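You operate a simulated robot arm through the tools that you are given. There is no shell and no other tool. Be economical: measure what you need, move in short steps, check, and stop when the job is done.

You run a simulated two-armed robot. Do the job below in one go: nothing can be reset, and whatever is moved stays where it is left.

TASK
Take the steel block on the top of the check bench and put it away on the base film deck top. Take the blue plug from the top of the check bench and put it on the top of the packing bench. Open the parts door, take the green insert on the top of the check bench and put it away on the middle shelf of the parts cabinet and shut the door again. Open the washer drawer, take the red tray from the top of the check bench and leave it in the inside of the washer drawer and shut the drawer again. Put the green brush on the top of the check bench away on the bench top behind the vice. Take the lid off the white tub on the top of the packing bench and lay it down there. Take the red insert from the base film deck top and leave it on the white ledge of the belt. Take the blue wipe on the top of the sample bench and put it away on the top of the check bench. Fetch the yellow plug and set it on the top of the dry box. Count the blue inserts on the top of the fitting bench, then put as many of the white couplings from the top of the fitting bench on the top of the belt. Do these in any order.

It is judged by the outcome, as a careful person would: the job done as asked, and still so three seconds after it is handed in. It fails if anything else is knocked over, pushed out of place, dropped, spilled or broken. Lids that push on must go on centred and level and be pressed home; caps that screw on are set level and turned clockwise until they are tight.

THE ROBOT
Two 7-joint arms with two-finger parallel grippers on one trunk, on a base that drives. Base frame: it is fixed to the floor where the robot stands at the start and does not move with it; the origin is under the middle of the robot, x ahead of it, y to its left, z up; the surface under the hand at the start is at about z = 860. Readings come in mm, degrees, newtons and seconds.
The left shoulder is at the start at [80, 131, 947], the right one opposite. With the tool pointing down near the work surface each hand reaches from about 400 to 860 mm from the robot's upright axis, wherever it stands, measured 20 degrees to its own side. Places, roughly: base film deck top [-3000, 2700, 800]; bench top behind the vice (32x16 cm) [-3020, 7820, 860]; blue insert (6x5x2 cm) [-5800, -4100, 900]; blue plug (9x9x6 cm) [600, 300, 900]; blue wipe (7x5x3 cm) [-5600, -5100, 800]; green brush (6x6x8 cm) [800, 900, 900]; green insert (6x5x2 cm) [500, -100, 900]; inside of the washer drawer [700, -2700, 500]; middle shelf of the parts cabinet [-4100, 2100, 800]; parts door [-4400, 2100, 1000]; red insert (6x5x2 cm) [-3200, 2300, 900]; red tray (12x10x3 cm) [500, 800, 900]; steel block [500, 0, 750]; top of the belt (61x23 cm) [-3060, -2200, 840]; top of the check bench [700, -100, 900]; top of the dry box (29x20 cm) [-5840, -5000, 900]; top of the packing bench [700, 2100, 800]; washer drawer [600, -2700, 600]; white coupling (2x2x5 cm) [-5900, -4000, 900]; white ledge of the belt (24x17 cm) [-2820, -2120, 840]; white tub [500, 1750, 750]; yellow plug (9x9x6 cm) [-5800, -5400, 800]. Payload 1.57 kg a hand.
Tool frame (each hand has its own): the origin (TCP) lies between the finger pads and is the grasp point; the fingertips stand 30 mm ahead of it; z points along the fingers, y is the line along which they close. Largest opening 110 mm; finger width 24, thickness 12; the body of the gripper, 48 by 112 mm, starts 78 mm behind the TCP.
Orientation is that of the tool frame in the base frame, as [roll, pitch, yaw] about the fixed x, y, z axes, in that order (R = Rz(yaw) Ry(pitch) Rx(roll)). With the fingers straight down and closing along the base's y, the tool's x points along the base's -x, its y along +y and its z along -z.

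THE INTERFACE
- The arms move only by the tool move_arm. It takes "left_targets", "right_targets" or both (then of equal length, played together; a hand with none holds still); each is a list of rows, each an object of numbers (a shift or turn left out is 0, a gripper value left out holds the last): "rx", "ry", "rz": the turn, a rotation vector about the base's x, y, z in units of 8 degrees (1.0 is 8 degrees); "tx", "ty", "tz": the shift along the base's x, y, z in units of 30 mm (1.0 is 30 mm); "claw": the closure, from 0 (fully open) to 1 (shut). In form: [{"rx": .., "ry": .., "rz": .., "tx": .., "ty": .., "tz": .., "claw": ..}, ...]. A call has 1 to 8 rows; each row shifts and turns the commanded pose from where the row before left it. A call with a number of a shift or a turn outside -1 to 1 is refused whole. A row lasts 0.2 s, in which the tool goes at most 50 mm and 8.6 degrees; a call with a longer step from one row to the next is refused whole, and so is a gripper value outside its range. Where a pose cannot be reached the arm comes as near as it can. A force on the tool above 40 N (or 10 N above the force at the start of the call, whichever is more), or a blocked arm, ends the call early, and 0.2 s more pass. Each finger travels about 108 mm/s and halts on what it meets, pressing with about 27 N; the grip force reading is that of the motor and also rises with nothing between the fingers. The clock runs only during rows and for 0.2 s after the last one: add rows that do not move to give the fingers time. The reply holds the time, the measured pose of the TCP, the force on the tool along the base axes, the opening and the grip force, in the units named above and with some noise, with the torque about the TCP (base axes, N m) and any sound that the robot's microphone picked up.
- Cameras (640 x 400 px; columns grow to the right, rows downward): "scene" is now at [-49.1, -0.1, 1429.8]; the picture's right is [0.02, -1.00, 0.00], its down [-0.47, -0.01, -0.89] and it looks along [0.89, 0.01, -0.47] (base axes); focal length 214 px, centre (320, 200). "left" rides on the left gripper at [70, -16, -141] in its tool frame; the picture's right is [0.23, 0.97, 0.00], its down [-0.86, 0.20, -0.48] and it looks along [-0.47, 0.11, 0.88] (tool axes); focal length 222 px, centre (320, 200). "right" rides on the right gripper at [70, 16, -141] in its tool frame; the picture's right is [-0.23, 0.97, 0.00], its down [-0.86, -0.20, -0.48] and it looks along [-0.47, -0.11, 0.88] (tool axes); focal length 222 px, centre (320, 200). There is no depth. A picture from a camera that has moved, and an enlarged one, comes with that camera's place and axes in the base frame and with its lens.
- capture(camera): a new picture of that camera. It takes no simulated time.
- roll_base(legs): drives the robot by 1 to 6 legs, each [ahead, left, turn to the left] in mm, mm and degrees, along the robot's own axes; the way and the turn of a leg run together, so that a leg with both is an arc; at most 1500 mm and 180 degrees a leg. The arms and the cameras ride along, it lands a little off, and it stops where it bumps. It gives what a move gives.
- pan_tilt(pan, tilt): turns the head with the scene camera to pan (to the left, within 109 degrees either way) and tilt (down, from -29 to 69), counted from straight ahead of the robot. It gives what a move gives.
- enlarge(camera, box): a new picture of the part [left, top, right, bottom] of that camera's present view, enlarged. It takes no simulated time.
- finish_job(): hands the job in; it is judged then, once.

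Go step by step. Nothing tells you exact positions but the pictures and the camera data: compare them with the known pose of the tool, close in by small moves and look again before you grip or let go. The budget is 577 turns and 370 pictures, counting those below and the enlarged ones. Unless the task says otherwise, let go and move clear before handing in, and close with one line.

The tools are called after "Emit:" by a JSON object that holds its "api" and its "payload". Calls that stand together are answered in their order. move_arm: Moves the arms, as the interface text tells. Its arguments: {"type":"object","properties":{"left_targets":{"type":"array","items":{"type":"object","properties":{"rx":{"type":"number"},"ry":{"type":"number"},"rz":{"type":"number"},"tx":{"type":"number"},"ty":{"type":"number"},"tz":{"type":"number"},"claw":{"type":"number"}}}},"right_targets":{"type":"array","items":{"type":"object","properties":{"rx":{"type":"number"},"ry":{"type":"number"},"rz":{"type":"number"},"tx":{"type":"number"},"ty":{"type":"number"},"tz":{"type":"number"},"claw":{"type":"number"}}}}},"required":[]} The other tools are called the same way: roll_base (legs) drives the base; pan_tilt (pan, tilt) turns the head that bears the scene camera; capture (camera) takes a picture; enlarge (camera, box) takes an enlarged picture of a part of a camera's view; finish_job () hands the job in.

At the start:

```text
t: 0.0
left_eef_pos: [453.8, 378.7, 1190.4]
left_ee_rot: [-179.9, 0.1, -180.0]
left_wrist_force: [0.4, -0.5, -0.2]
left_moment: [0.01, -0.01, 0.02]
left_grip_width: 109.8
left_grasp_force: 0.0
right_eef_pos: [551.8, -80.2, 1159.7]
right_ee_rot: [179.9, 0.0, 180.0]
right_wrist_force: [0.5, 0.9, -0.5]
right_moment: [0.0, -0.01, -0.01]
right_grip_width: 109.9
right_grasp_force: 0.1
robot x, y, heading: [2.8, -1.1, -0.3]
head pan, tilt: [1.0, 27.7]
```

scene: 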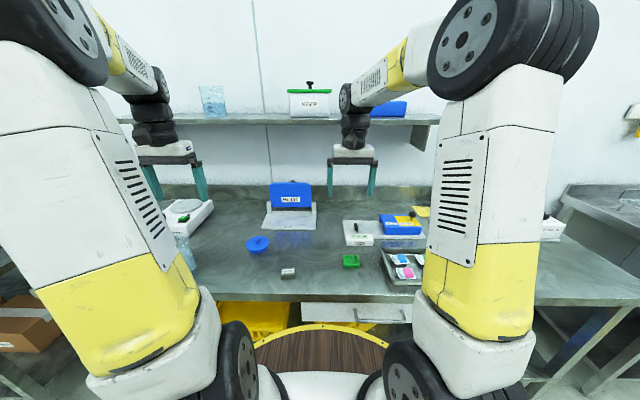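
right: 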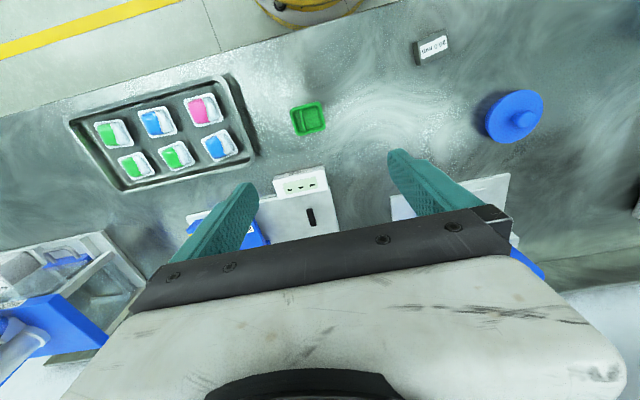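
left: 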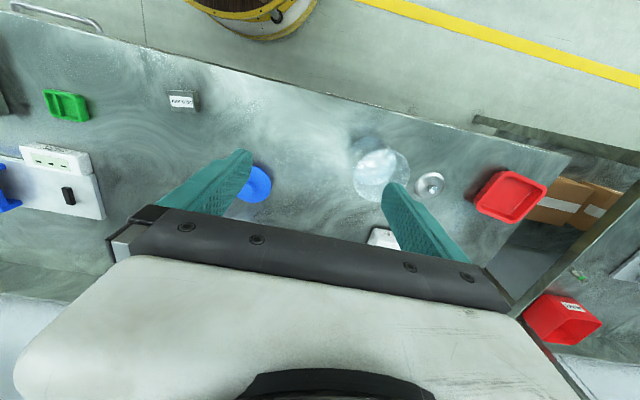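

I see the check bench ahead with block, plug and insert; red tray is to the left. I'll look around first to learn the layout.

Emit:
{"api": "pan_tilt", "payload": {"pan": 60, "tilt": 15}}

Emit:
{"api": "capture", "payload": {"camera": "scene"}}

Emit:
{"api": "pan_tilt", "payload": {"pan": -60, "tilt": 15}}

Emit:
{"api": "capture", "payload": {"camera": "scene"}}

Emit:
{"api": "pan_tilt", "payload": {"pan": -109, "tilt": 10}}

Emit:
{"api": "capture", "payload": {"camera": "scene"}}

Emit:
{"api": "pan_tilt", "payload": {"pan": 109, "tilt": 10}}

Emit:
{"api": "capture", "payload": {"camera": "scene"}}

```text
t: 1.3
left_eef_pos: [453.6, 379.5, 1190.0]
left_ee_rot: [-180.0, -0.1, -180.0]
left_wrist_force: [0.4, 0.2, -0.7]
left_moment: [-0.02, 0.02, 0.0]
left_grip_width: 110.2
left_grasp_force: 0.0
right_eef_pos: [551.0, -81.8, 1158.8]
right_ee_rot: [179.9, 0.0, 179.9]
right_wrist_force: [-0.1, 0.0, 0.1]
right_moment: [-0.01, -0.01, 0.01]
right_grip_width: 109.9
right_grasp_force: 0.1
robot x, y, heading: [-1.1, 0.6, -0.0]
head pan, tilt: [60.0, 15.0]
```

```text
366 pictures are left
camera scene: at [-93.6, 79.2, 1450.4], right [0.87, -0.5, 0.0], down [-0.13, -0.22, -0.97], along [0.48, 0.84, -0.26], focal length 214 px, centre (320, 200)
```

scene: 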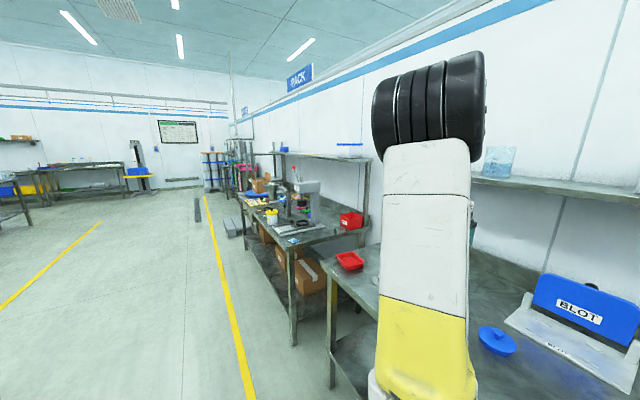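

```text
t: 3.3
left_eef_pos: [453.7, 378.9, 1190.6]
left_ee_rot: [180.0, 0.0, -180.0]
left_wrist_force: [-0.5, -0.3, -0.1]
left_moment: [0.01, 0.0, 0.02]
left_grip_width: 109.7
left_grasp_force: 0.1
right_eef_pos: [551.7, -80.5, 1159.1]
right_ee_rot: [179.9, 0.0, -179.9]
right_wrist_force: [0.1, 0.8, -0.3]
right_moment: [-0.01, 0.0, 0.04]
right_grip_width: 109.5
right_grasp_force: 0.1
robot x, y, heading: [-1.8, -1.1, 0.1]
head pan, tilt: [-60.0, 15.0]
```

```text
365 pictures are left
camera scene: at [-93.6, -82.5, 1450.4], right [-0.87, -0.5, 0.0], down [-0.13, 0.22, -0.97], along [0.48, -0.84, -0.26], focal length 214 px, centre (320, 200)
```

scene: 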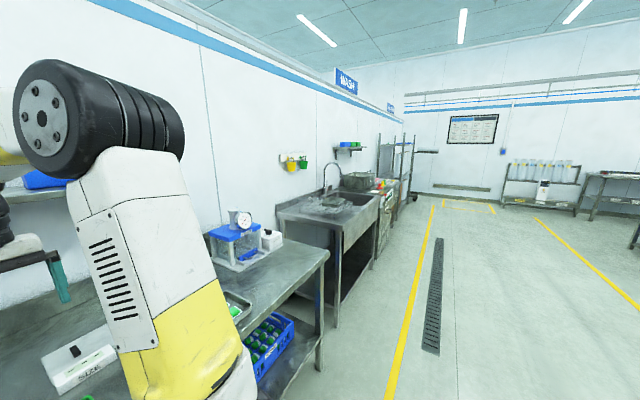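

```text
t: 4.5
left_eef_pos: [455.4, 378.3, 1189.8]
left_ee_rot: [180.0, 0.0, 180.0]
left_wrist_force: [0.5, 0.0, -0.4]
left_moment: [0.0, 0.0, -0.03]
left_grip_width: 109.9
left_grasp_force: 0.1
right_eef_pos: [551.1, -81.6, 1159.9]
right_ee_rot: [179.9, 0.0, -179.9]
right_wrist_force: [0.5, -0.4, -0.7]
right_moment: [0.01, -0.03, -0.02]
right_grip_width: 110.3
right_grasp_force: 0.0
robot x, y, heading: [4.9, -0.0, -0.1]
head pan, tilt: [-108.9, 10.0]
```

```text
364 pictures are left
camera scene: at [-170.3, -89.7, 1458.6], right [-0.95, 0.32, 0.0], down [0.06, 0.16, -0.98], along [-0.32, -0.93, -0.17], focal length 214 px, centre (320, 200)
```

scene: 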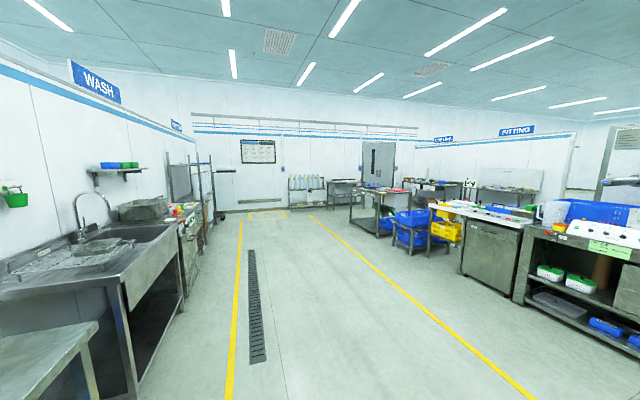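

```text
t: 7.6
left_eef_pos: [454.1, 378.2, 1191.1]
left_ee_rot: [180.0, 0.0, -180.0]
left_wrist_force: [-0.5, 0.0, -0.4]
left_moment: [0.04, 0.01, 0.02]
left_grip_width: 110.0
left_grasp_force: 0.0
right_eef_pos: [551.8, -81.5, 1160.1]
right_ee_rot: [179.9, 0.0, -180.0]
right_wrist_force: [0.0, 0.4, 0.2]
right_moment: [0.01, -0.01, -0.02]
right_grip_width: 109.9
right_grasp_force: 0.1
robot x, y, heading: [-1.1, 1.5, -0.1]
head pan, tilt: [108.9, 10.0]
```

```text
363 pictures are left
camera scene: at [-170.4, 86.3, 1458.6], right [0.95, 0.32, 0.0], down [0.06, -0.16, -0.98], along [-0.32, 0.93, -0.17], focal length 214 px, centre (320, 200)
```

scene: 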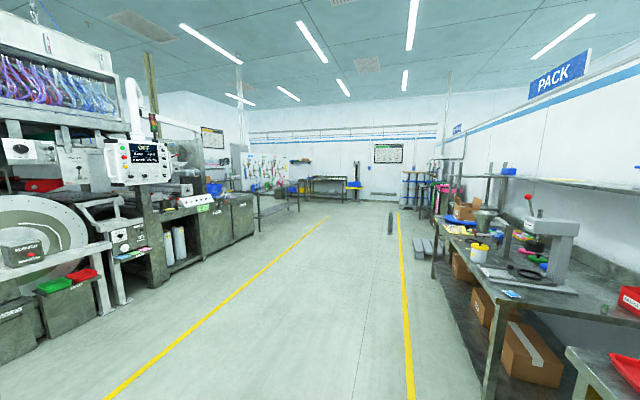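

The room is a long aisle; the check bench and packing bench lie along the wall. I'll take the blue plug with the left hand first, approaching above (610, 245).

Emit:
{"api": "pan_tilt", "payload": {"pan": 0, "tilt": 35}}

Emit:
{"api": "move_arm", "payload": {"left_targets": [{"tx": 0.87, "ty": -0.75, "tz": -0.6}, {"tx": 0.87, "ty": -0.75, "tz": -0.6}, {"tx": 0.87, "ty": -0.75, "tz": -0.6}, {"tx": 0.87, "ty": -0.75, "tz": -0.6}, {"tx": 0.87, "ty": -0.75, "tz": -0.6}, {"tx": 0.87, "ty": -0.75, "tz": -0.6}, {}]}}

Emit:
{"api": "capture", "payload": {"camera": "left"}}

Emit:
{"api": "capture", "payload": {"camera": "scene"}}

```text
t: 9.5
left_eef_pos: [453.9, 377.6, 1189.6]
left_ee_rot: [180.0, 0.0, 180.0]
left_wrist_force: [-0.6, -0.7, -0.5]
left_moment: [0.02, -0.01, 0.0]
left_grip_width: 109.9
left_grasp_force: 0.1
right_eef_pos: [550.7, -81.6, 1160.5]
right_ee_rot: [-180.0, 0.0, 179.9]
right_wrist_force: [-0.9, -0.2, -0.3]
right_moment: [0.01, 0.0, 0.02]
right_grip_width: 110.1
right_grasp_force: 0.1
robot x, y, heading: [0.1, -0.6, 0.0]
head pan, tilt: [0.0, 35.0]
```

```text
t: 11.1
left_eef_pos: [614.6, 244.1, 1083.8]
left_ee_rot: [180.0, -0.1, -180.0]
left_wrist_force: [0.4, -0.4, -0.1]
left_moment: [-0.02, 0.01, 0.01]
left_grip_width: 110.2
left_grasp_force: 0.1
right_eef_pos: [552.0, -79.9, 1160.1]
right_ee_rot: [-180.0, 0.0, -180.0]
right_wrist_force: [-0.8, 0.0, 0.2]
right_moment: [0.01, -0.03, -0.01]
right_grip_width: 109.9
right_grasp_force: 0.0
robot x, y, heading: [-0.5, -3.7, -0.0]
head pan, tilt: [0.0, 35.0]
```

```text
362 pictures are left
camera left: at [545.1, 225.7, 1225.6], right [-0.23, 0.97, 0.0], down [0.85, 0.2, 0.48], along [0.47, 0.11, -0.88], focal length 222 px, centre (320, 200)
```

left: 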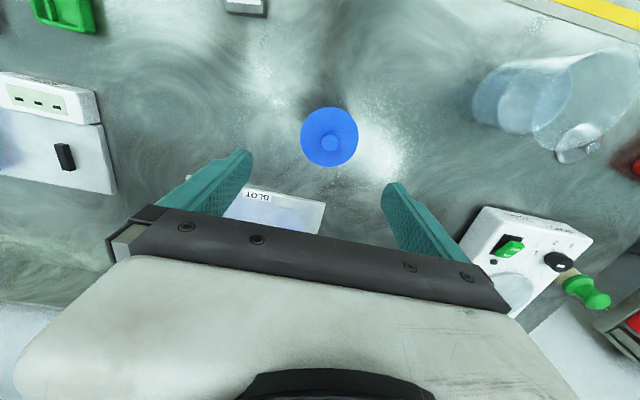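

```text
361 pictures are left
camera scene: at [-52.2, -1.7, 1418.4], right [0.0, -1.0, 0.0], down [-0.57, 0.0, -0.82], along [0.82, 0.0, -0.57], focal length 214 px, centre (320, 200)
```

scene: 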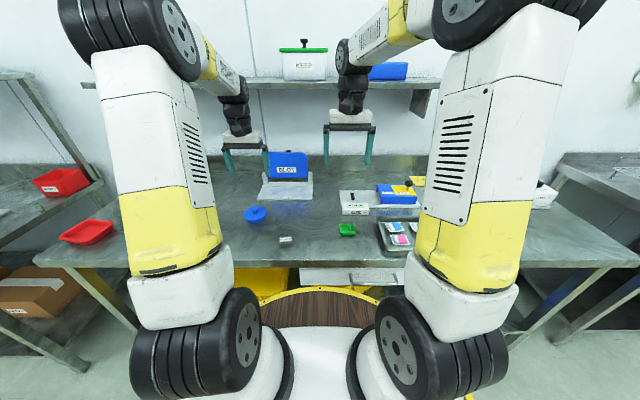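

Emit:
{"api": "enlarge", "payload": {"camera": "scene", "box": [220, 180, 320, 260]}}

Emit:
{"api": "enlarge", "payload": {"camera": "left", "box": [270, 90, 390, 165]}}

```text
5.00 times, centred on (270, 220) of scene
camera zoom: at [-52.2, -1.7, 1418.4], right [0.0, -1.0, 0.0], down [-0.57, 0.0, -0.82], along [0.82, 0.0, -0.57], focal length 1072 px, centre (570, 100)
```

zoom: 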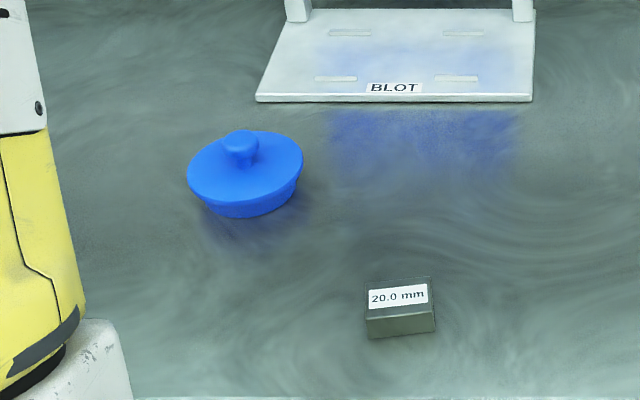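

```text
5.33 times, centred on (330, 128) of left
camera zoom: at [545.1, 225.7, 1225.6], right [-0.23, 0.97, 0.0], down [0.85, 0.2, 0.48], along [0.47, 0.11, -0.88], focal length 1185 px, centre (267, 587)
```

zoom: 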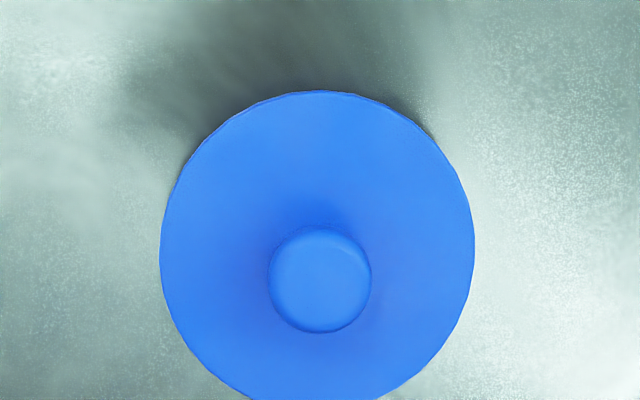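

The plug has a knob on top at about (619, 257); I'll go above it and check before gripping the knob.

Emit:
{"api": "move_arm", "payload": {"left_targets": [{"tx": 0.15, "ty": 0.43, "tz": -0.8, "claw": 0.3}, {"tz": -1}, {"tz": -1}, {"tz": -1}, {"tz": -0.9}, {}]}}

Emit:
{"api": "capture", "payload": {"camera": "left"}}

```text
t: 12.5
left_eef_pos: [615.9, 255.5, 939.7]
left_ee_rot: [180.0, 0.1, -180.0]
left_wrist_force: [-0.5, -0.8, 0.8]
left_moment: [0.02, 0.0, 0.04]
left_grip_width: 76.7
left_grasp_force: 0.2
right_eef_pos: [549.6, -81.0, 1160.5]
right_ee_rot: [-180.0, 0.0, -180.0]
right_wrist_force: [0.4, -0.6, -0.7]
right_moment: [0.01, 0.0, 0.0]
right_grip_width: 110.1
right_grasp_force: 0.0
robot x, y, heading: [2.6, -1.4, 0.1]
head pan, tilt: [0.0, 35.0]
```

```text
358 pictures are left
camera left: at [546.3, 238.2, 1082.5], right [-0.23, 0.97, 0.0], down [0.86, 0.2, 0.48], along [0.47, 0.11, -0.88], focal length 222 px, centre (320, 200)
```

left: 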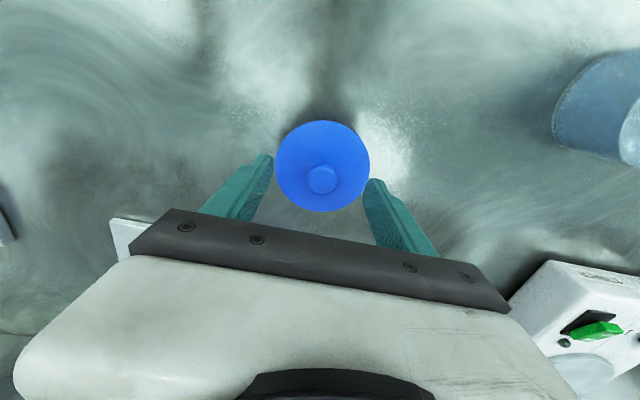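

Emit:
{"api": "move_arm", "payload": {"left_targets": [{"tz": -0.62, "tx": 0.05}, {"claw": 1}, {"claw": 1}, {"claw": 1}, {"claw": 1}]}}

Emit:
{"api": "capture", "payload": {"camera": "left"}}

```text
t: 13.7
left_eef_pos: [615.0, 257.6, 923.6]
left_ee_rot: [180.0, -0.1, -180.0]
left_wrist_force: [0.1, -0.1, 0.1]
left_moment: [0.03, -0.01, 0.0]
left_grip_width: 26.1
left_grasp_force: 27.0
right_eef_pos: [550.4, -80.3, 1158.8]
right_ee_rot: [180.0, 0.1, -179.9]
right_wrist_force: [0.2, 0.7, 0.5]
right_moment: [0.02, 0.01, 0.01]
right_grip_width: 110.0
right_grasp_force: 0.0
robot x, y, heading: [-0.1, -2.8, 0.1]
head pan, tilt: [0.0, 35.0]
```

```text
357 pictures are left
camera left: at [546.0, 238.8, 1064.9], right [-0.23, 0.97, 0.0], down [0.86, 0.2, 0.48], along [0.47, 0.11, -0.88], focal length 222 px, centre (320, 200)
```

left: 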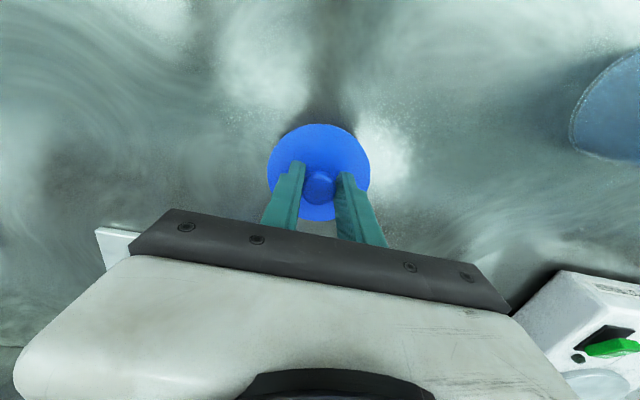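

Knob gripped. Lift and retract, then strafe left towards the brush.

Emit:
{"api": "move_arm", "payload": {"left_targets": [{"tz": 1}, {"tz": 1}, {"tz": 1}, {"tz": 1, "tx": -0.8}, {"tz": 1, "tx": -0.8, "ty": 0.8}, {"tz": 1, "tx": -0.8, "ty": 0.8}, {"tx": -1, "ty": 0.8}, {"tx": -1}], "right_targets": [{}, {}, {}, {}, {"tx": -0.8}, {"tx": -0.8}, {"tx": -0.8}, {"tx": -0.8}]}}

Emit:
{"api": "roll_base", "payload": {"legs": [[0, 900, 0]]}}

Emit:
{"api": "capture", "payload": {"camera": "scene"}}

Emit:
{"api": "capture", "payload": {"camera": "right"}}

Emit:
{"api": "capture", "payload": {"camera": "left"}}

```text
t: 15.5
left_eef_pos: [481.7, 328.6, 1104.5]
left_ee_rot: [-180.0, 0.0, -179.9]
left_wrist_force: [0.6, 0.2, -1.1]
left_moment: [0.02, 0.03, 0.0]
left_grip_width: 26.2
left_grasp_force: 26.4
right_eef_pos: [454.9, -81.6, 1161.2]
right_ee_rot: [-180.0, -0.1, 180.0]
right_wrist_force: [1.1, 0.6, -0.6]
right_moment: [0.01, 0.02, 0.01]
right_grip_width: 110.0
right_grasp_force: 0.1
robot x, y, heading: [-5.2, -1.7, 0.1]
head pan, tilt: [0.0, 35.0]
```

```text
t: 20.2
left_eef_pos: [488.4, 1222.8, 1103.9]
left_ee_rot: [-180.0, 0.0, 179.4]
left_wrist_force: [-0.3, -0.1, -1.2]
left_moment: [0.02, -0.02, 0.0]
left_grip_width: 26.4
left_grasp_force: 27.4
right_eef_pos: [459.1, 811.9, 1160.9]
right_ee_rot: [-179.9, 0.1, 179.3]
right_wrist_force: [0.3, -0.3, -0.7]
right_moment: [-0.01, 0.01, 0.05]
right_grip_width: 110.1
right_grasp_force: 0.1
robot x, y, heading: [2.5, 897.7, -0.6]
head pan, tilt: [0.0, 35.0]
```

```text
356 pictures are left
camera scene: at [-47.5, 898.1, 1418.4], right [-0.01, -1.0, 0.0], down [-0.57, 0.01, -0.82], along [0.82, -0.01, -0.57], focal length 214 px, centre (320, 200)
```

scene: 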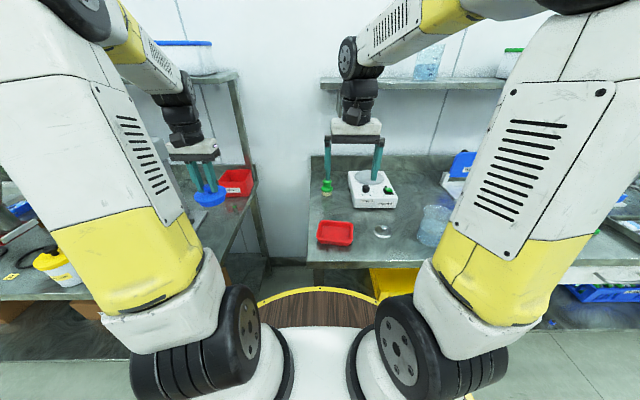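

```text
355 pictures are left
camera right: at [388.8, 828.6, 1301.3], right [0.24, 0.97, 0.0], down [0.85, -0.21, 0.48], along [0.46, -0.11, -0.88], focal length 222 px, centre (320, 200)
```

right: 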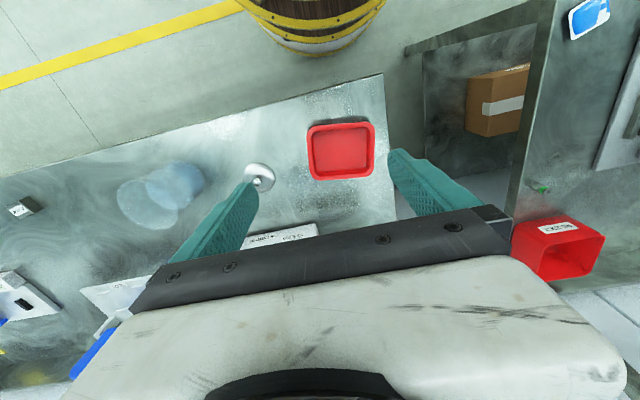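

```text
354 pictures are left
camera left: at [420.7, 1205.7, 1245.9], right [-0.22, 0.98, 0.0], down [0.86, 0.19, 0.48], along [0.47, 0.1, -0.88], focal length 222 px, centre (320, 200)
```

left: 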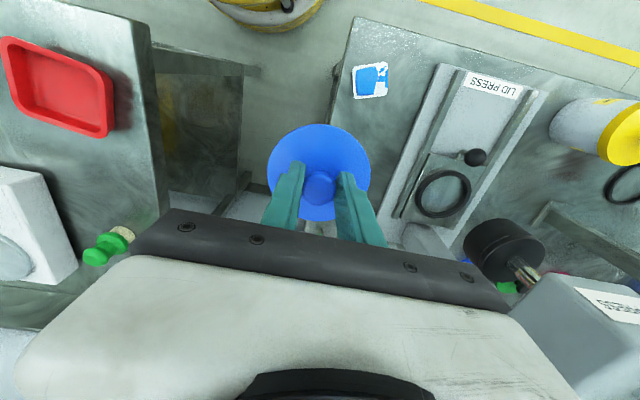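

Emit:
{"api": "enlarge", "payload": {"camera": "scene", "box": [300, 160, 400, 222]}}

```text
6.40 times, centred on (350, 191) of scene
camera zoom: at [-47.5, 898.1, 1418.4], right [-0.01, -1.0, 0.0], down [-0.57, 0.01, -0.82], along [0.82, -0.01, -0.57], focal length 1373 px, centre (128, 258)
```

zoom: 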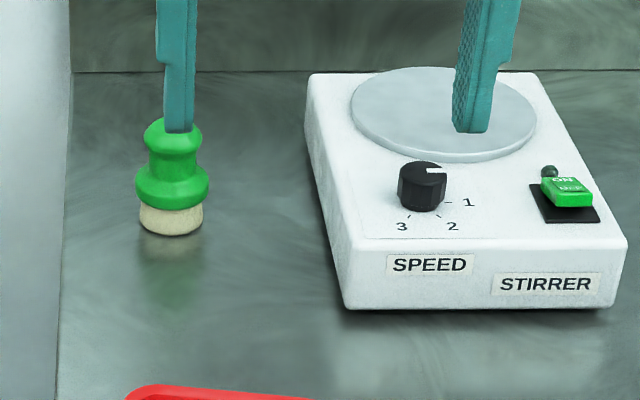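

I see the brush standing at about (803, 857), left of the stirrer. I'll bring the right hand in with a slight forward tilt and check.

Emit:
{"api": "move_arm", "payload": {"right_targets": [{"tx": 0.9, "ty": 0.25, "tz": -0.3, "claw": 0.3, "ry": -0.5}, {"tx": 1, "ty": 0.25, "tz": -0.5, "ry": -0.5}, {"tx": 1, "ty": 0.25, "tz": -0.5, "ry": -0.5}, {"tx": 1, "ty": 0.25, "tz": -0.5, "ry": -0.5}, {"tx": 1, "ty": 0.25, "tz": -0.5}, {"tx": 1, "ty": 0.25, "tz": -0.5}, {"tx": 1, "tz": -0.5}, {"tx": 1, "tz": -0.5}]}}

Emit:
{"api": "move_arm", "payload": {"right_targets": [{"tx": 1, "tz": -0.5}, {"tx": 1, "tz": -0.5}, {"tx": 0.8, "tz": -0.4}, {}]}}

Emit:
{"api": "capture", "payload": {"camera": "scene"}}

Emit:
{"api": "capture", "payload": {"camera": "right"}}

```text
t: 22.0
left_eef_pos: [490.3, 1222.5, 1104.5]
left_ee_rot: [179.9, 0.0, 179.4]
left_wrist_force: [-0.5, 0.8, -0.4]
left_moment: [-0.01, -0.02, 0.01]
left_grip_width: 26.3
left_grasp_force: 26.5
right_eef_pos: [694.4, 857.5, 1045.3]
right_ee_rot: [179.8, 16.0, 179.4]
right_wrist_force: [-0.4, -0.4, 0.5]
right_moment: [0.0, -0.03, 0.03]
right_grip_width: 77.2
right_grasp_force: 0.1
robot x, y, heading: [3.6, 896.7, -0.5]
head pan, tilt: [0.0, 35.0]
```

```text
t: 23.0
left_eef_pos: [490.3, 1222.1, 1103.4]
left_ee_rot: [179.9, 0.0, 179.4]
left_wrist_force: [-0.2, 0.5, -0.3]
left_moment: [-0.01, 0.04, 0.01]
left_grip_width: 26.3
left_grasp_force: 27.5
right_eef_pos: [781.2, 856.3, 1002.6]
right_ee_rot: [179.9, 16.0, 179.4]
right_wrist_force: [0.1, 0.9, 0.3]
right_moment: [0.0, 0.02, 0.02]
right_grip_width: 77.2
right_grasp_force: 0.0
robot x, y, heading: [3.6, 898.9, -0.6]
head pan, tilt: [0.0, 35.0]
```

```text
352 pictures are left
camera scene: at [-47.5, 898.1, 1418.4], right [-0.01, -1.0, 0.0], down [-0.57, 0.01, -0.82], along [0.82, -0.01, -0.57], focal length 214 px, centre (320, 200)
```

scene: 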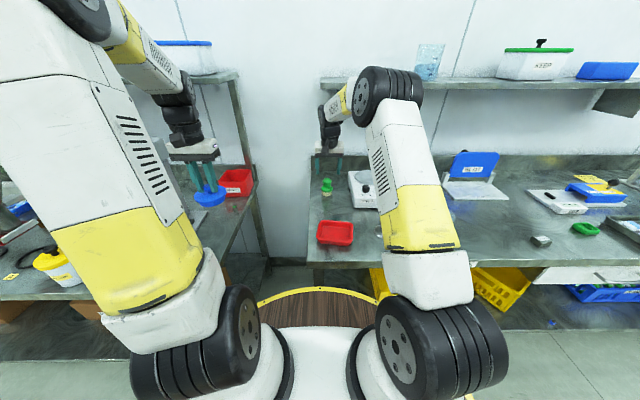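

```text
351 pictures are left
camera right: at [674.4, 872.2, 1119.5], right [0.23, 0.97, 0.07], down [0.69, -0.21, 0.69], along [0.69, -0.11, -0.72], focal length 222 px, centre (320, 200)
```

right: 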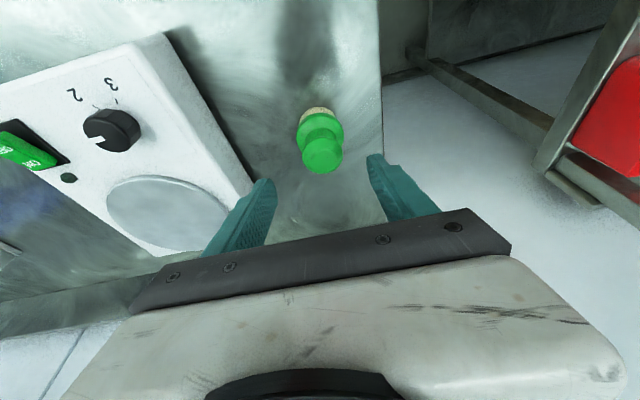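

Emit:
{"api": "move_arm", "payload": {"right_targets": [{"tx": 0.2, "ty": 0.1, "tz": -0.8}, {"tx": 0.1, "tz": -0.9}, {"tz": -0.5}, {}]}}

Emit:
{"api": "capture", "payload": {"camera": "right"}}

Emit:
{"api": "enlarge", "payload": {"camera": "scene", "box": [300, 130, 400, 222]}}

```text
t: 24.0
left_eef_pos: [490.8, 1221.7, 1103.5]
left_ee_rot: [-180.0, 0.0, 179.5]
left_wrist_force: [-0.1, 0.4, -0.6]
left_moment: [0.03, 0.01, 0.0]
left_grip_width: 26.4
left_grasp_force: 27.0
right_eef_pos: [788.7, 861.7, 939.4]
right_ee_rot: [179.8, 16.0, 179.4]
right_wrist_force: [-0.4, -0.4, 0.6]
right_moment: [0.04, -0.01, 0.0]
right_grip_width: 77.2
right_grasp_force: 0.1
robot x, y, heading: [5.2, 898.4, -0.5]
head pan, tilt: [0.0, 35.0]
```

```text
350 pictures are left
camera right: at [683.0, 877.7, 1055.4], right [0.23, 0.97, 0.07], down [0.69, -0.21, 0.7], along [0.69, -0.11, -0.72], focal length 222 px, centre (320, 200)
```

right: 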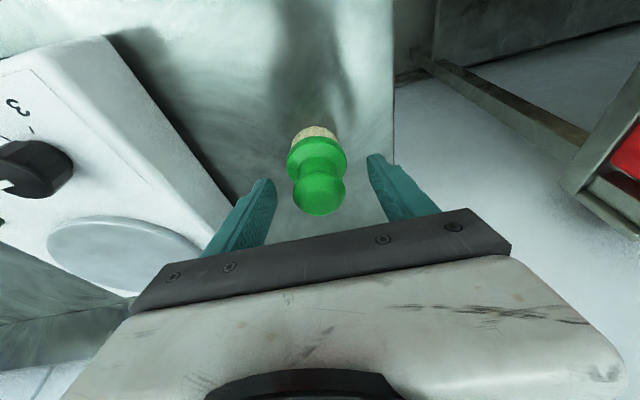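

```text
4.35 times, centred on (350, 176) of scene
camera zoom: at [-47.4, 898.1, 1418.4], right [-0.01, -1.0, 0.0], down [-0.57, 0.01, -0.82], along [0.82, -0.01, -0.57], focal length 932 px, centre (190, 304)
```

zoom: 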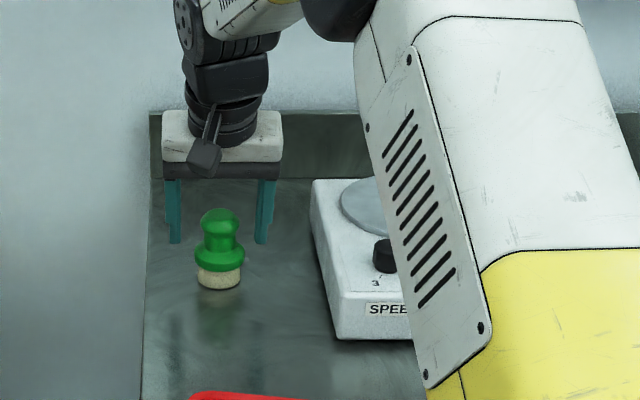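

Emit:
{"api": "move_arm", "payload": {"right_targets": [{"claw": 1}, {"claw": 1}, {"claw": 1}, {"claw": 1}]}}

Emit:
{"api": "capture", "payload": {"camera": "right"}}

```text
t: 25.0
left_eef_pos: [489.8, 1222.8, 1102.9]
left_ee_rot: [180.0, -0.1, 179.4]
left_wrist_force: [0.1, -0.1, 0.2]
left_moment: [0.0, 0.01, -0.01]
left_grip_width: 26.2
left_grasp_force: 27.0
right_eef_pos: [789.4, 861.5, 938.9]
right_ee_rot: [179.8, 16.0, 179.4]
right_wrist_force: [-0.4, -0.5, -0.5]
right_moment: [0.0, 0.0, -0.01]
right_grip_width: 40.8
right_grasp_force: 26.5
robot x, y, heading: [3.9, 897.7, -0.7]
head pan, tilt: [0.0, 35.0]
```

```text
348 pictures are left
camera right: at [682.9, 877.6, 1055.5], right [0.23, 0.97, 0.07], down [0.69, -0.21, 0.69], along [0.69, -0.11, -0.72], focal length 222 px, centre (320, 200)
```

right: 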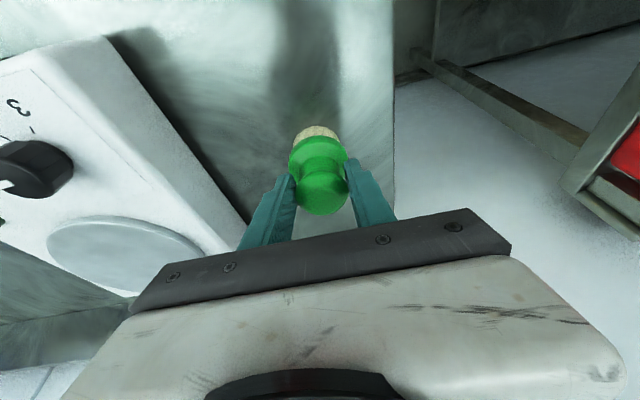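

Brush gripped. Lift, retract and look at the packing bench next.

Emit:
{"api": "move_arm", "payload": {"right_targets": [{"tz": 1}, {"tz": 1}, {"tx": -1, "tz": 0.5}, {"tx": -1, "tz": 0.5}, {"tx": -1, "tz": 0.5}, {"tx": -1, "tz": 0.5}, {"tx": -1, "tz": 0.5, "ty": -0.5}, {"tx": -1, "tz": 0.5, "ty": -0.5}]}}

Emit:
{"api": "move_arm", "payload": {"right_targets": [{"tx": -1, "ty": -0.5, "ry": 1}, {"tx": -1, "ty": -0.5, "ry": 1}, {"tx": -1, "tz": 0.5}, {"tx": -0.8, "tz": 0.5}, {}]}}

Emit:
{"api": "pan_tilt", "payload": {"pan": 40, "tilt": 30}}

Emit:
{"api": "capture", "payload": {"camera": "scene"}}

```text
t: 26.8
left_eef_pos: [489.6, 1223.6, 1102.8]
left_ee_rot: [180.0, 0.1, 179.4]
left_wrist_force: [-0.2, 0.5, -0.6]
left_moment: [0.0, 0.05, -0.01]
left_grip_width: 26.2
left_grasp_force: 26.8
right_eef_pos: [606.7, 829.9, 1088.6]
right_ee_rot: [179.9, 15.9, 179.5]
right_wrist_force: [0.2, -0.1, -1.4]
right_moment: [-0.04, 0.03, -0.02]
right_grip_width: 40.7
right_grasp_force: 27.5
robot x, y, heading: [2.7, 899.2, -0.6]
head pan, tilt: [0.0, 35.0]
```

```text
t: 28.0
left_eef_pos: [490.0, 1223.2, 1104.5]
left_ee_rot: [179.9, -0.1, 179.3]
left_wrist_force: [-0.1, -0.1, -0.8]
left_moment: [0.0, -0.01, 0.04]
left_grip_width: 26.2
left_grasp_force: 27.2
right_eef_pos: [495.0, 801.8, 1117.6]
right_ee_rot: [-179.8, -0.1, 179.4]
right_wrist_force: [-0.5, 0.4, -0.5]
right_moment: [0.02, -0.02, -0.01]
right_grip_width: 40.9
right_grasp_force: 26.8
robot x, y, heading: [3.2, 898.0, -0.4]
head pan, tilt: [0.0, 35.0]
```

```text
t: 29.1
left_eef_pos: [490.0, 1223.4, 1104.0]
left_ee_rot: [180.0, 0.1, 179.3]
left_wrist_force: [-0.7, -0.3, -0.1]
left_moment: [-0.01, 0.02, 0.01]
left_grip_width: 26.4
left_grasp_force: 27.1
right_eef_pos: [495.8, 801.6, 1117.8]
right_ee_rot: [-180.0, 0.0, 179.4]
right_wrist_force: [0.3, -0.2, -0.3]
right_moment: [0.01, 0.02, 0.01]
right_grip_width: 40.7
right_grasp_force: 27.0
robot x, y, heading: [5.8, 903.7, -0.8]
head pan, tilt: [40.0, 30.0]
```

```text
347 pictures are left
camera scene: at [-65.6, 956.4, 1426.2], right [0.63, -0.77, 0.0], down [-0.39, -0.32, -0.87], along [0.67, 0.55, -0.5], focal length 214 px, centre (320, 200)
```

scene: 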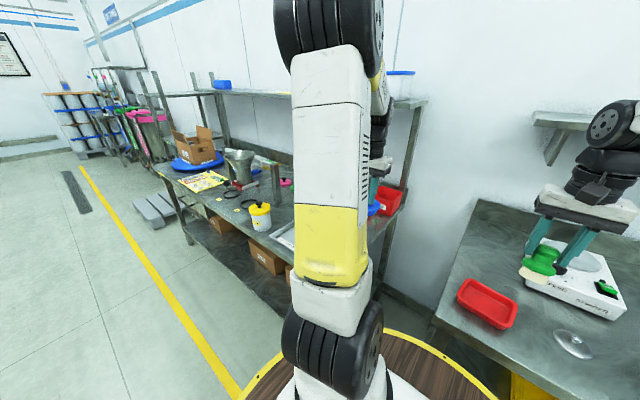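

Emit:
{"api": "roll_base", "payload": {"legs": [[-350, 0, 0.6], [0, 900, 0]]}}

Emit:
{"api": "pan_tilt", "payload": {"pan": 0, "tilt": 30}}

Emit:
{"api": "capture", "payload": {"camera": "scene"}}

```text
t: 35.7
left_eef_pos: [162.0, 2130.3, 1104.1]
left_ee_rot: [-179.9, 0.0, 178.8]
left_wrist_force: [-0.6, -0.5, -0.6]
left_moment: [0.0, -0.05, 0.03]
left_grip_width: 26.2
left_grasp_force: 26.7
right_eef_pos: [164.7, 1709.8, 1117.3]
right_ee_rot: [-180.0, 0.0, 178.8]
right_wrist_force: [0.3, -0.7, -0.2]
right_moment: [0.01, -0.01, 0.0]
right_grip_width: 40.9
right_grasp_force: 27.6
robot x, y, heading: [-326.9, 1812.1, -1.1]
head pan, tilt: [40.0, 30.0]
```

```text
t: 36.7
left_eef_pos: [162.6, 2130.8, 1104.3]
left_ee_rot: [-180.0, 0.0, 178.8]
left_wrist_force: [-0.6, 0.4, -0.1]
left_moment: [-0.01, 0.03, -0.03]
left_grip_width: 26.4
left_grasp_force: 27.0
right_eef_pos: [164.8, 1708.9, 1118.2]
right_ee_rot: [180.0, -0.1, 178.8]
right_wrist_force: [0.1, -0.3, -0.4]
right_moment: [-0.03, 0.03, -0.01]
right_grip_width: 40.9
right_grasp_force: 26.7
robot x, y, heading: [-324.1, 1811.9, -1.2]
head pan, tilt: [0.0, 30.0]
```

```text
346 pictures are left
camera scene: at [-376.2, 1812.4, 1426.2], right [-0.02, -1.0, 0.0], down [-0.5, 0.01, -0.87], along [0.87, -0.02, -0.5], focal length 214 px, centre (320, 200)
```

scene: 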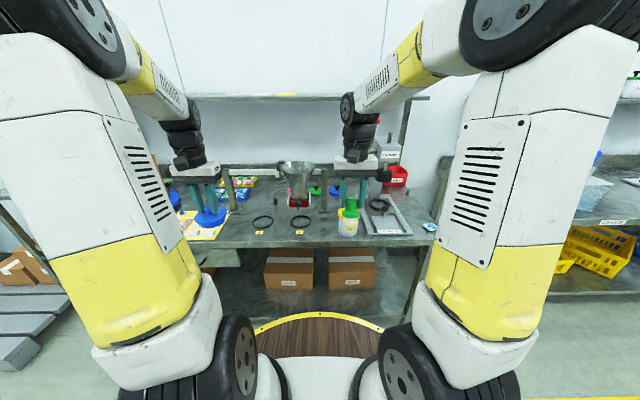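

Emit:
{"api": "enlarge", "payload": {"camera": "scene", "box": [150, 130, 440, 260]}}

Emit:
{"api": "capture", "payload": {"camera": "left"}}

Emit:
{"api": "capture", "payload": {"camera": "right"}}

```text
2.21 times, centred on (295, 195) of scene
camera zoom: at [-376.2, 1812.4, 1426.2], right [-0.02, -1.0, 0.0], down [-0.5, 0.01, -0.87], along [0.87, -0.02, -0.5], focal length 473 px, centre (375, 211)
```

zoom: 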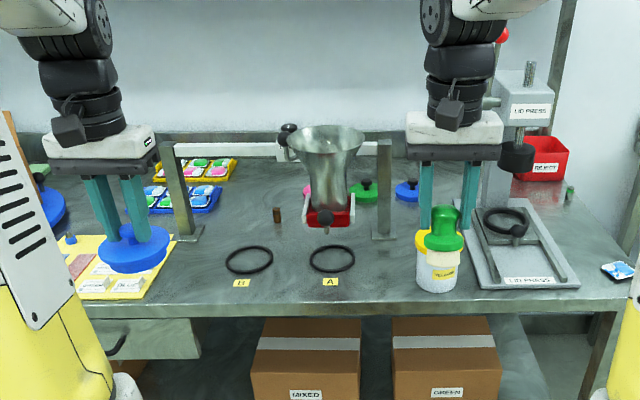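

```text
344 pictures are left
camera left: at [93.0, 2114.7, 1245.9], right [-0.21, 0.98, 0.0], down [0.86, 0.18, 0.48], along [0.47, 0.1, -0.88], focal length 222 px, centre (320, 200)
```

left: 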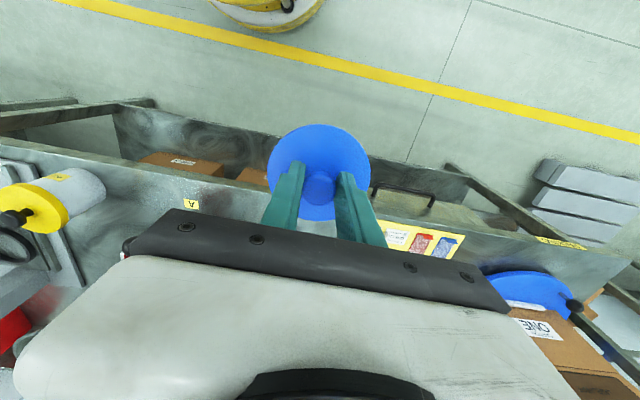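

```text
343 pictures are left
camera right: at [93.8, 1726.9, 1258.4], right [0.25, 0.97, 0.0], down [0.85, -0.22, 0.48], along [0.46, -0.12, -0.88], focal length 222 px, centre (320, 200)
```

right: 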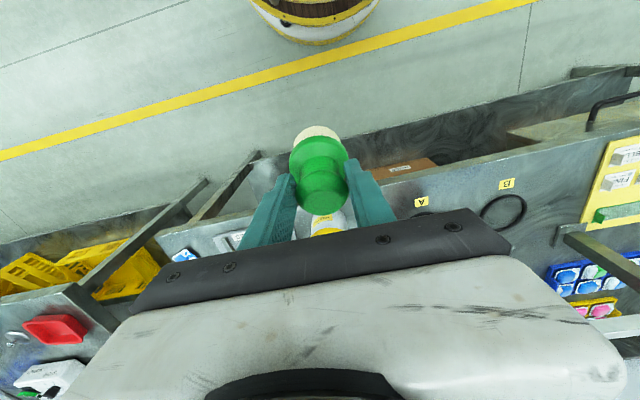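

I see a clear spot on the packing bench at about (345, 2150) between ring B and the yellow sheet. I'll bring the plug there with the left hand.

Emit:
{"api": "move_arm", "payload": {"left_targets": [{"tx": 1, "ty": 0.1}, {"tx": 1, "ty": 0.1}, {"tx": 1, "ty": 0.1}, {"tx": 1, "ty": 0.1, "tz": -0.8}, {"tx": 1, "ty": 0.1, "tz": -0.8}, {"tx": 1, "ty": 0.1, "tz": -0.8}, {"tx": 0.1, "tz": -0.9}, {}]}}

Emit:
{"api": "capture", "payload": {"camera": "left"}}

Emit:
{"api": "enlarge", "payload": {"camera": "scene", "box": [150, 150, 370, 260]}}

```text
t: 38.5
left_eef_pos: [348.1, 2148.2, 1006.8]
left_ee_rot: [-180.0, -0.1, 178.7]
left_wrist_force: [-0.6, -0.6, -0.1]
left_moment: [-0.02, 0.01, 0.0]
left_grip_width: 26.3
left_grasp_force: 26.9
right_eef_pos: [162.8, 1709.1, 1118.5]
right_ee_rot: [179.9, 0.0, 178.7]
right_wrist_force: [0.4, 0.9, -0.5]
right_moment: [0.0, 0.01, 0.01]
right_grip_width: 40.7
right_grasp_force: 26.8
robot x, y, heading: [-325.3, 1812.9, -1.3]
head pan, tilt: [0.0, 30.0]
```

```text
342 pictures are left
camera left: at [277.7, 2131.4, 1147.9], right [-0.21, 0.98, 0.0], down [0.86, 0.18, 0.48], along [0.47, 0.1, -0.88], focal length 222 px, centre (320, 200)
```

left: 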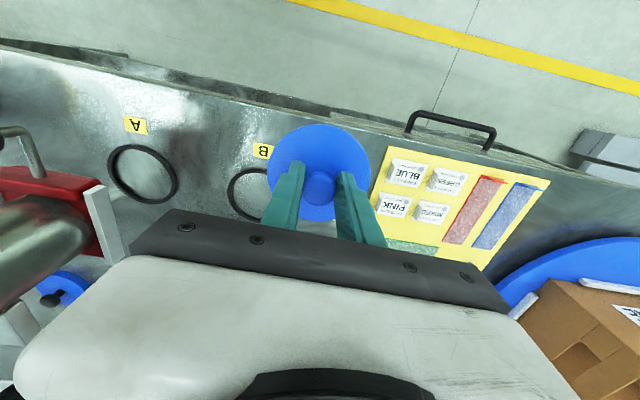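

```text
2.91 times, centred on (260, 205) of scene
camera zoom: at [-376.2, 1812.3, 1426.2], right [-0.02, -1.0, 0.0], down [-0.5, 0.01, -0.87], along [0.87, -0.02, -0.5], focal length 624 px, centre (494, 186)
```

zoom: 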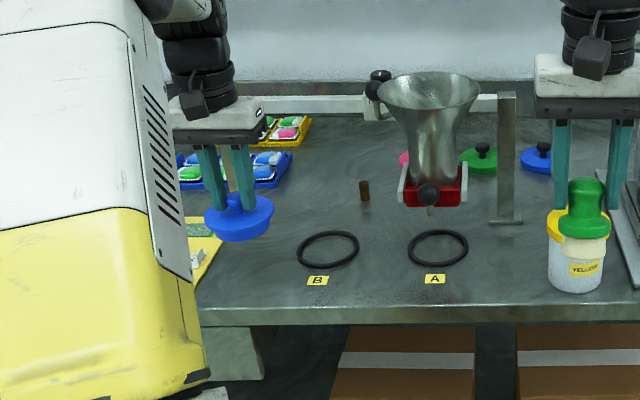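

Emit:
{"api": "move_arm", "payload": {"left_targets": [{"tx": 0.9, "ty": 0.73, "tz": 0}, {"tz": -1}, {"tz": -0.9}, {}]}}

Emit:
{"api": "capture", "payload": {"camera": "left"}}

Emit:
{"api": "enlarge", "payload": {"camera": "scene", "box": [180, 170, 340, 260]}}

```text
t: 39.5
left_eef_pos: [374.2, 2171.9, 948.0]
left_ee_rot: [179.9, 0.1, 178.8]
left_wrist_force: [-0.3, -0.8, -0.9]
left_moment: [0.04, 0.01, 0.02]
left_grip_width: 26.3
left_grasp_force: 27.0
right_eef_pos: [163.6, 1710.1, 1117.5]
right_ee_rot: [180.0, 0.0, 178.8]
right_wrist_force: [-0.3, -0.1, -0.6]
right_moment: [0.0, 0.02, -0.01]
right_grip_width: 40.8
right_grasp_force: 27.0
robot x, y, heading: [-326.1, 1809.7, -1.1]
head pan, tilt: [0.0, 30.0]
```

```text
340 pictures are left
camera left: at [303.6, 2155.8, 1090.2], right [-0.21, 0.98, 0.0], down [0.86, 0.18, 0.48], along [0.47, 0.1, -0.88], focal length 222 px, centre (320, 200)
```

left: 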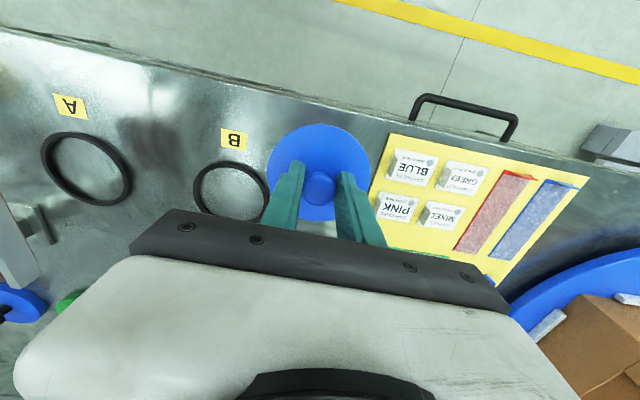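

```text
4.00 times, centred on (260, 215) of scene
camera zoom: at [-376.2, 1812.3, 1426.2], right [-0.02, -1.0, 0.0], down [-0.5, 0.01, -0.87], along [0.87, -0.02, -0.5], focal length 858 px, centre (560, 140)
```

zoom: 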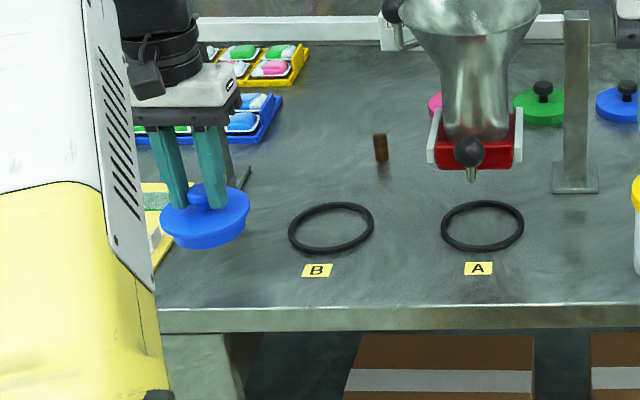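

Emit:
{"api": "move_arm", "payload": {"left_targets": [{"tz": -0.6}, {"tz": -0.1}, {"tz": -0.07}, {}]}}

```text
t: 40.5
left_eef_pos: [372.6, 2172.4, 924.7]
left_ee_rot: [179.9, 0.0, 178.8]
left_wrist_force: [0.0, -0.4, -0.3]
left_moment: [0.0, 0.01, -0.01]
left_grip_width: 26.6
left_grasp_force: 27.4
right_eef_pos: [163.5, 1708.4, 1118.1]
right_ee_rot: [180.0, 0.1, 178.8]
right_wrist_force: [0.8, 0.0, 0.2]
right_moment: [-0.04, 0.03, -0.01]
right_grip_width: 40.8
right_grasp_force: 26.5
robot x, y, heading: [-325.2, 1814.2, -1.2]
head pan, tilt: [0.0, 30.0]
```

Emit:
{"api": "move_arm", "payload": {"left_targets": [{"tz": -0.07}, {"tz": -0.07}, {"tz": -0.07}, {}]}}

Emit:
{"api": "enlarge", "payload": {"camera": "scene", "box": [180, 170, 340, 260]}}

```text
t: 41.5
left_eef_pos: [372.6, 2171.1, 917.6]
left_ee_rot: [-179.9, 0.0, 178.8]
left_wrist_force: [0.0, -0.3, -0.5]
left_moment: [0.03, 0.0, 0.0]
left_grip_width: 26.2
left_grasp_force: 27.6
right_eef_pos: [163.2, 1709.7, 1117.8]
right_ee_rot: [179.9, 0.0, 178.9]
right_wrist_force: [-0.3, 0.0, 0.2]
right_moment: [0.03, -0.05, 0.01]
right_grip_width: 40.5
right_grasp_force: 27.2
robot x, y, heading: [-327.4, 1815.3, -1.0]
head pan, tilt: [0.0, 30.0]
```

```text
4.00 times, centred on (260, 215) of scene
camera zoom: at [-376.2, 1812.3, 1426.2], right [-0.02, -1.0, 0.0], down [-0.5, 0.01, -0.87], along [0.87, -0.02, -0.5], focal length 858 px, centre (560, 140)
```

zoom: 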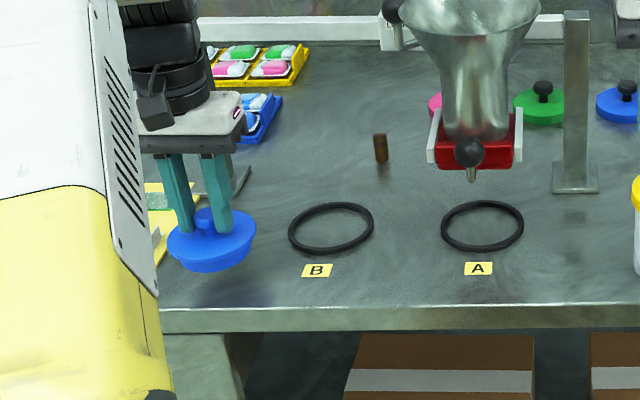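

Emit:
{"api": "move_arm", "payload": {"left_targets": [{"tz": -0.1}, {"tz": -0.1}, {"tz": -0.1}, {"tz": -0.1}, {}]}}

```text
t: 42.7
left_eef_pos: [371.5, 2171.0, 906.8]
left_ee_rot: [-180.0, -0.1, 178.8]
left_wrist_force: [0.3, -0.2, -0.1]
left_moment: [-0.01, -0.01, 0.01]
left_grip_width: 26.3
left_grasp_force: 26.9
right_eef_pos: [163.0, 1709.2, 1117.7]
right_ee_rot: [180.0, -0.1, 178.8]
right_wrist_force: [0.0, 0.3, 0.0]
right_moment: [-0.01, -0.02, 0.0]
right_grip_width: 40.6
right_grasp_force: 27.3
robot x, y, heading: [-326.1, 1814.1, -1.3]
head pan, tilt: [0.0, 30.0]
```

Emit:
{"api": "move_arm", "payload": {"left_targets": [{"tz": -0.1}, {"tz": -0.1}, {"tz": -0.1}, {}]}}

Emit:
{"api": "enlarge", "payload": {"camera": "scene", "box": [180, 190, 280, 250]}}

```text
t: 43.7
left_eef_pos: [372.8, 2170.0, 897.6]
left_ee_rot: [-180.0, 0.0, 178.8]
left_wrist_force: [0.5, 0.4, -0.3]
left_moment: [0.03, -0.02, 0.01]
left_grip_width: 26.5
left_grasp_force: 27.0
right_eef_pos: [163.5, 1709.3, 1118.5]
right_ee_rot: [-180.0, -0.1, 178.8]
right_wrist_force: [-0.1, -0.9, -0.4]
right_moment: [0.03, 0.01, -0.02]
right_grip_width: 40.6
right_grasp_force: 27.1
robot x, y, heading: [-328.0, 1812.2, -1.1]
head pan, tilt: [0.0, 30.0]
```

```text
6.40 times, centred on (230, 220) of scene
camera zoom: at [-376.2, 1812.3, 1426.2], right [-0.02, -1.0, 0.0], down [-0.5, 0.01, -0.87], along [0.87, -0.02, -0.5], focal length 1373 px, centre (896, 72)
```

zoom: 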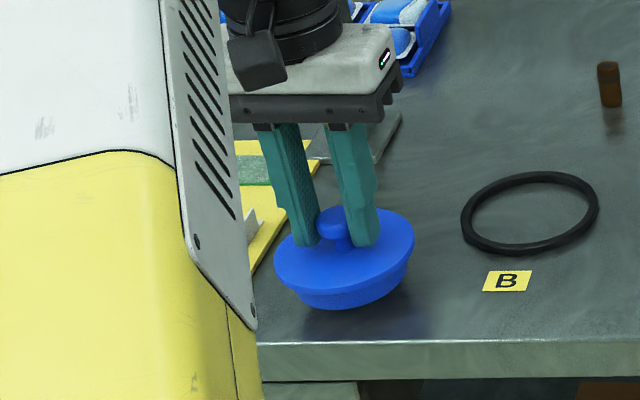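

Emit:
{"api": "move_arm", "payload": {"left_targets": [{"tz": -0.1}, {"tz": -0.1}, {"tz": -0.1}, {"tz": -0.1}, {}]}}

```text
t: 44.9
left_eef_pos: [372.1, 2171.9, 885.7]
left_ee_rot: [180.0, 0.0, 178.8]
left_wrist_force: [-0.4, -0.3, -0.6]
left_moment: [0.02, 0.0, -0.03]
left_grip_width: 26.2
left_grasp_force: 26.6
right_eef_pos: [163.6, 1710.0, 1119.0]
right_ee_rot: [-180.0, 0.0, 178.8]
right_wrist_force: [-1.0, 0.0, 0.0]
right_moment: [0.03, 0.01, 0.0]
right_grip_width: 40.5
right_grasp_force: 26.8
robot x, y, heading: [-324.6, 1813.4, -1.0]
head pan, tilt: [0.0, 30.0]
```

Emit:
{"api": "move_arm", "payload": {"left_targets": [{"tz": -0.1}, {"tz": -0.1}, {"tz": -0.1}, {}]}}

Emit:
{"api": "enlarge", "payload": {"camera": "scene", "box": [180, 190, 280, 250]}}

```text
t: 45.9
left_eef_pos: [373.6, 2171.3, 877.2]
left_ee_rot: [179.9, 0.2, 178.8]
left_wrist_force: [4.0, 0.5, 22.9]
left_moment: [0.02, -0.25, 0.03]
left_grip_width: 26.4
left_grasp_force: 26.5
right_eef_pos: [164.0, 1709.7, 1118.2]
right_ee_rot: [179.9, 0.0, 178.8]
right_wrist_force: [0.4, -0.3, -0.9]
right_moment: [-0.01, -0.02, 0.03]
right_grip_width: 40.6
right_grasp_force: 26.8
robot x, y, heading: [-330.0, 1811.7, -1.1]
head pan, tilt: [0.0, 30.0]
```

```text
6.40 times, centred on (230, 220) of scene
camera zoom: at [-376.9, 1811.9, 1426.2], right [-0.02, -1.0, 0.0], down [-0.5, 0.01, -0.87], along [0.87, -0.02, -0.5], focal length 1373 px, centre (896, 72)
```

zoom: 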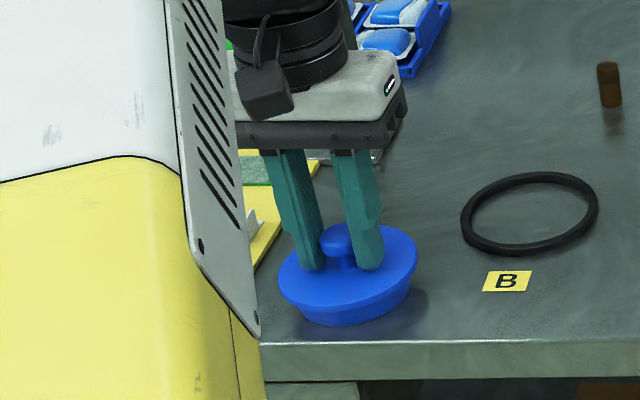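

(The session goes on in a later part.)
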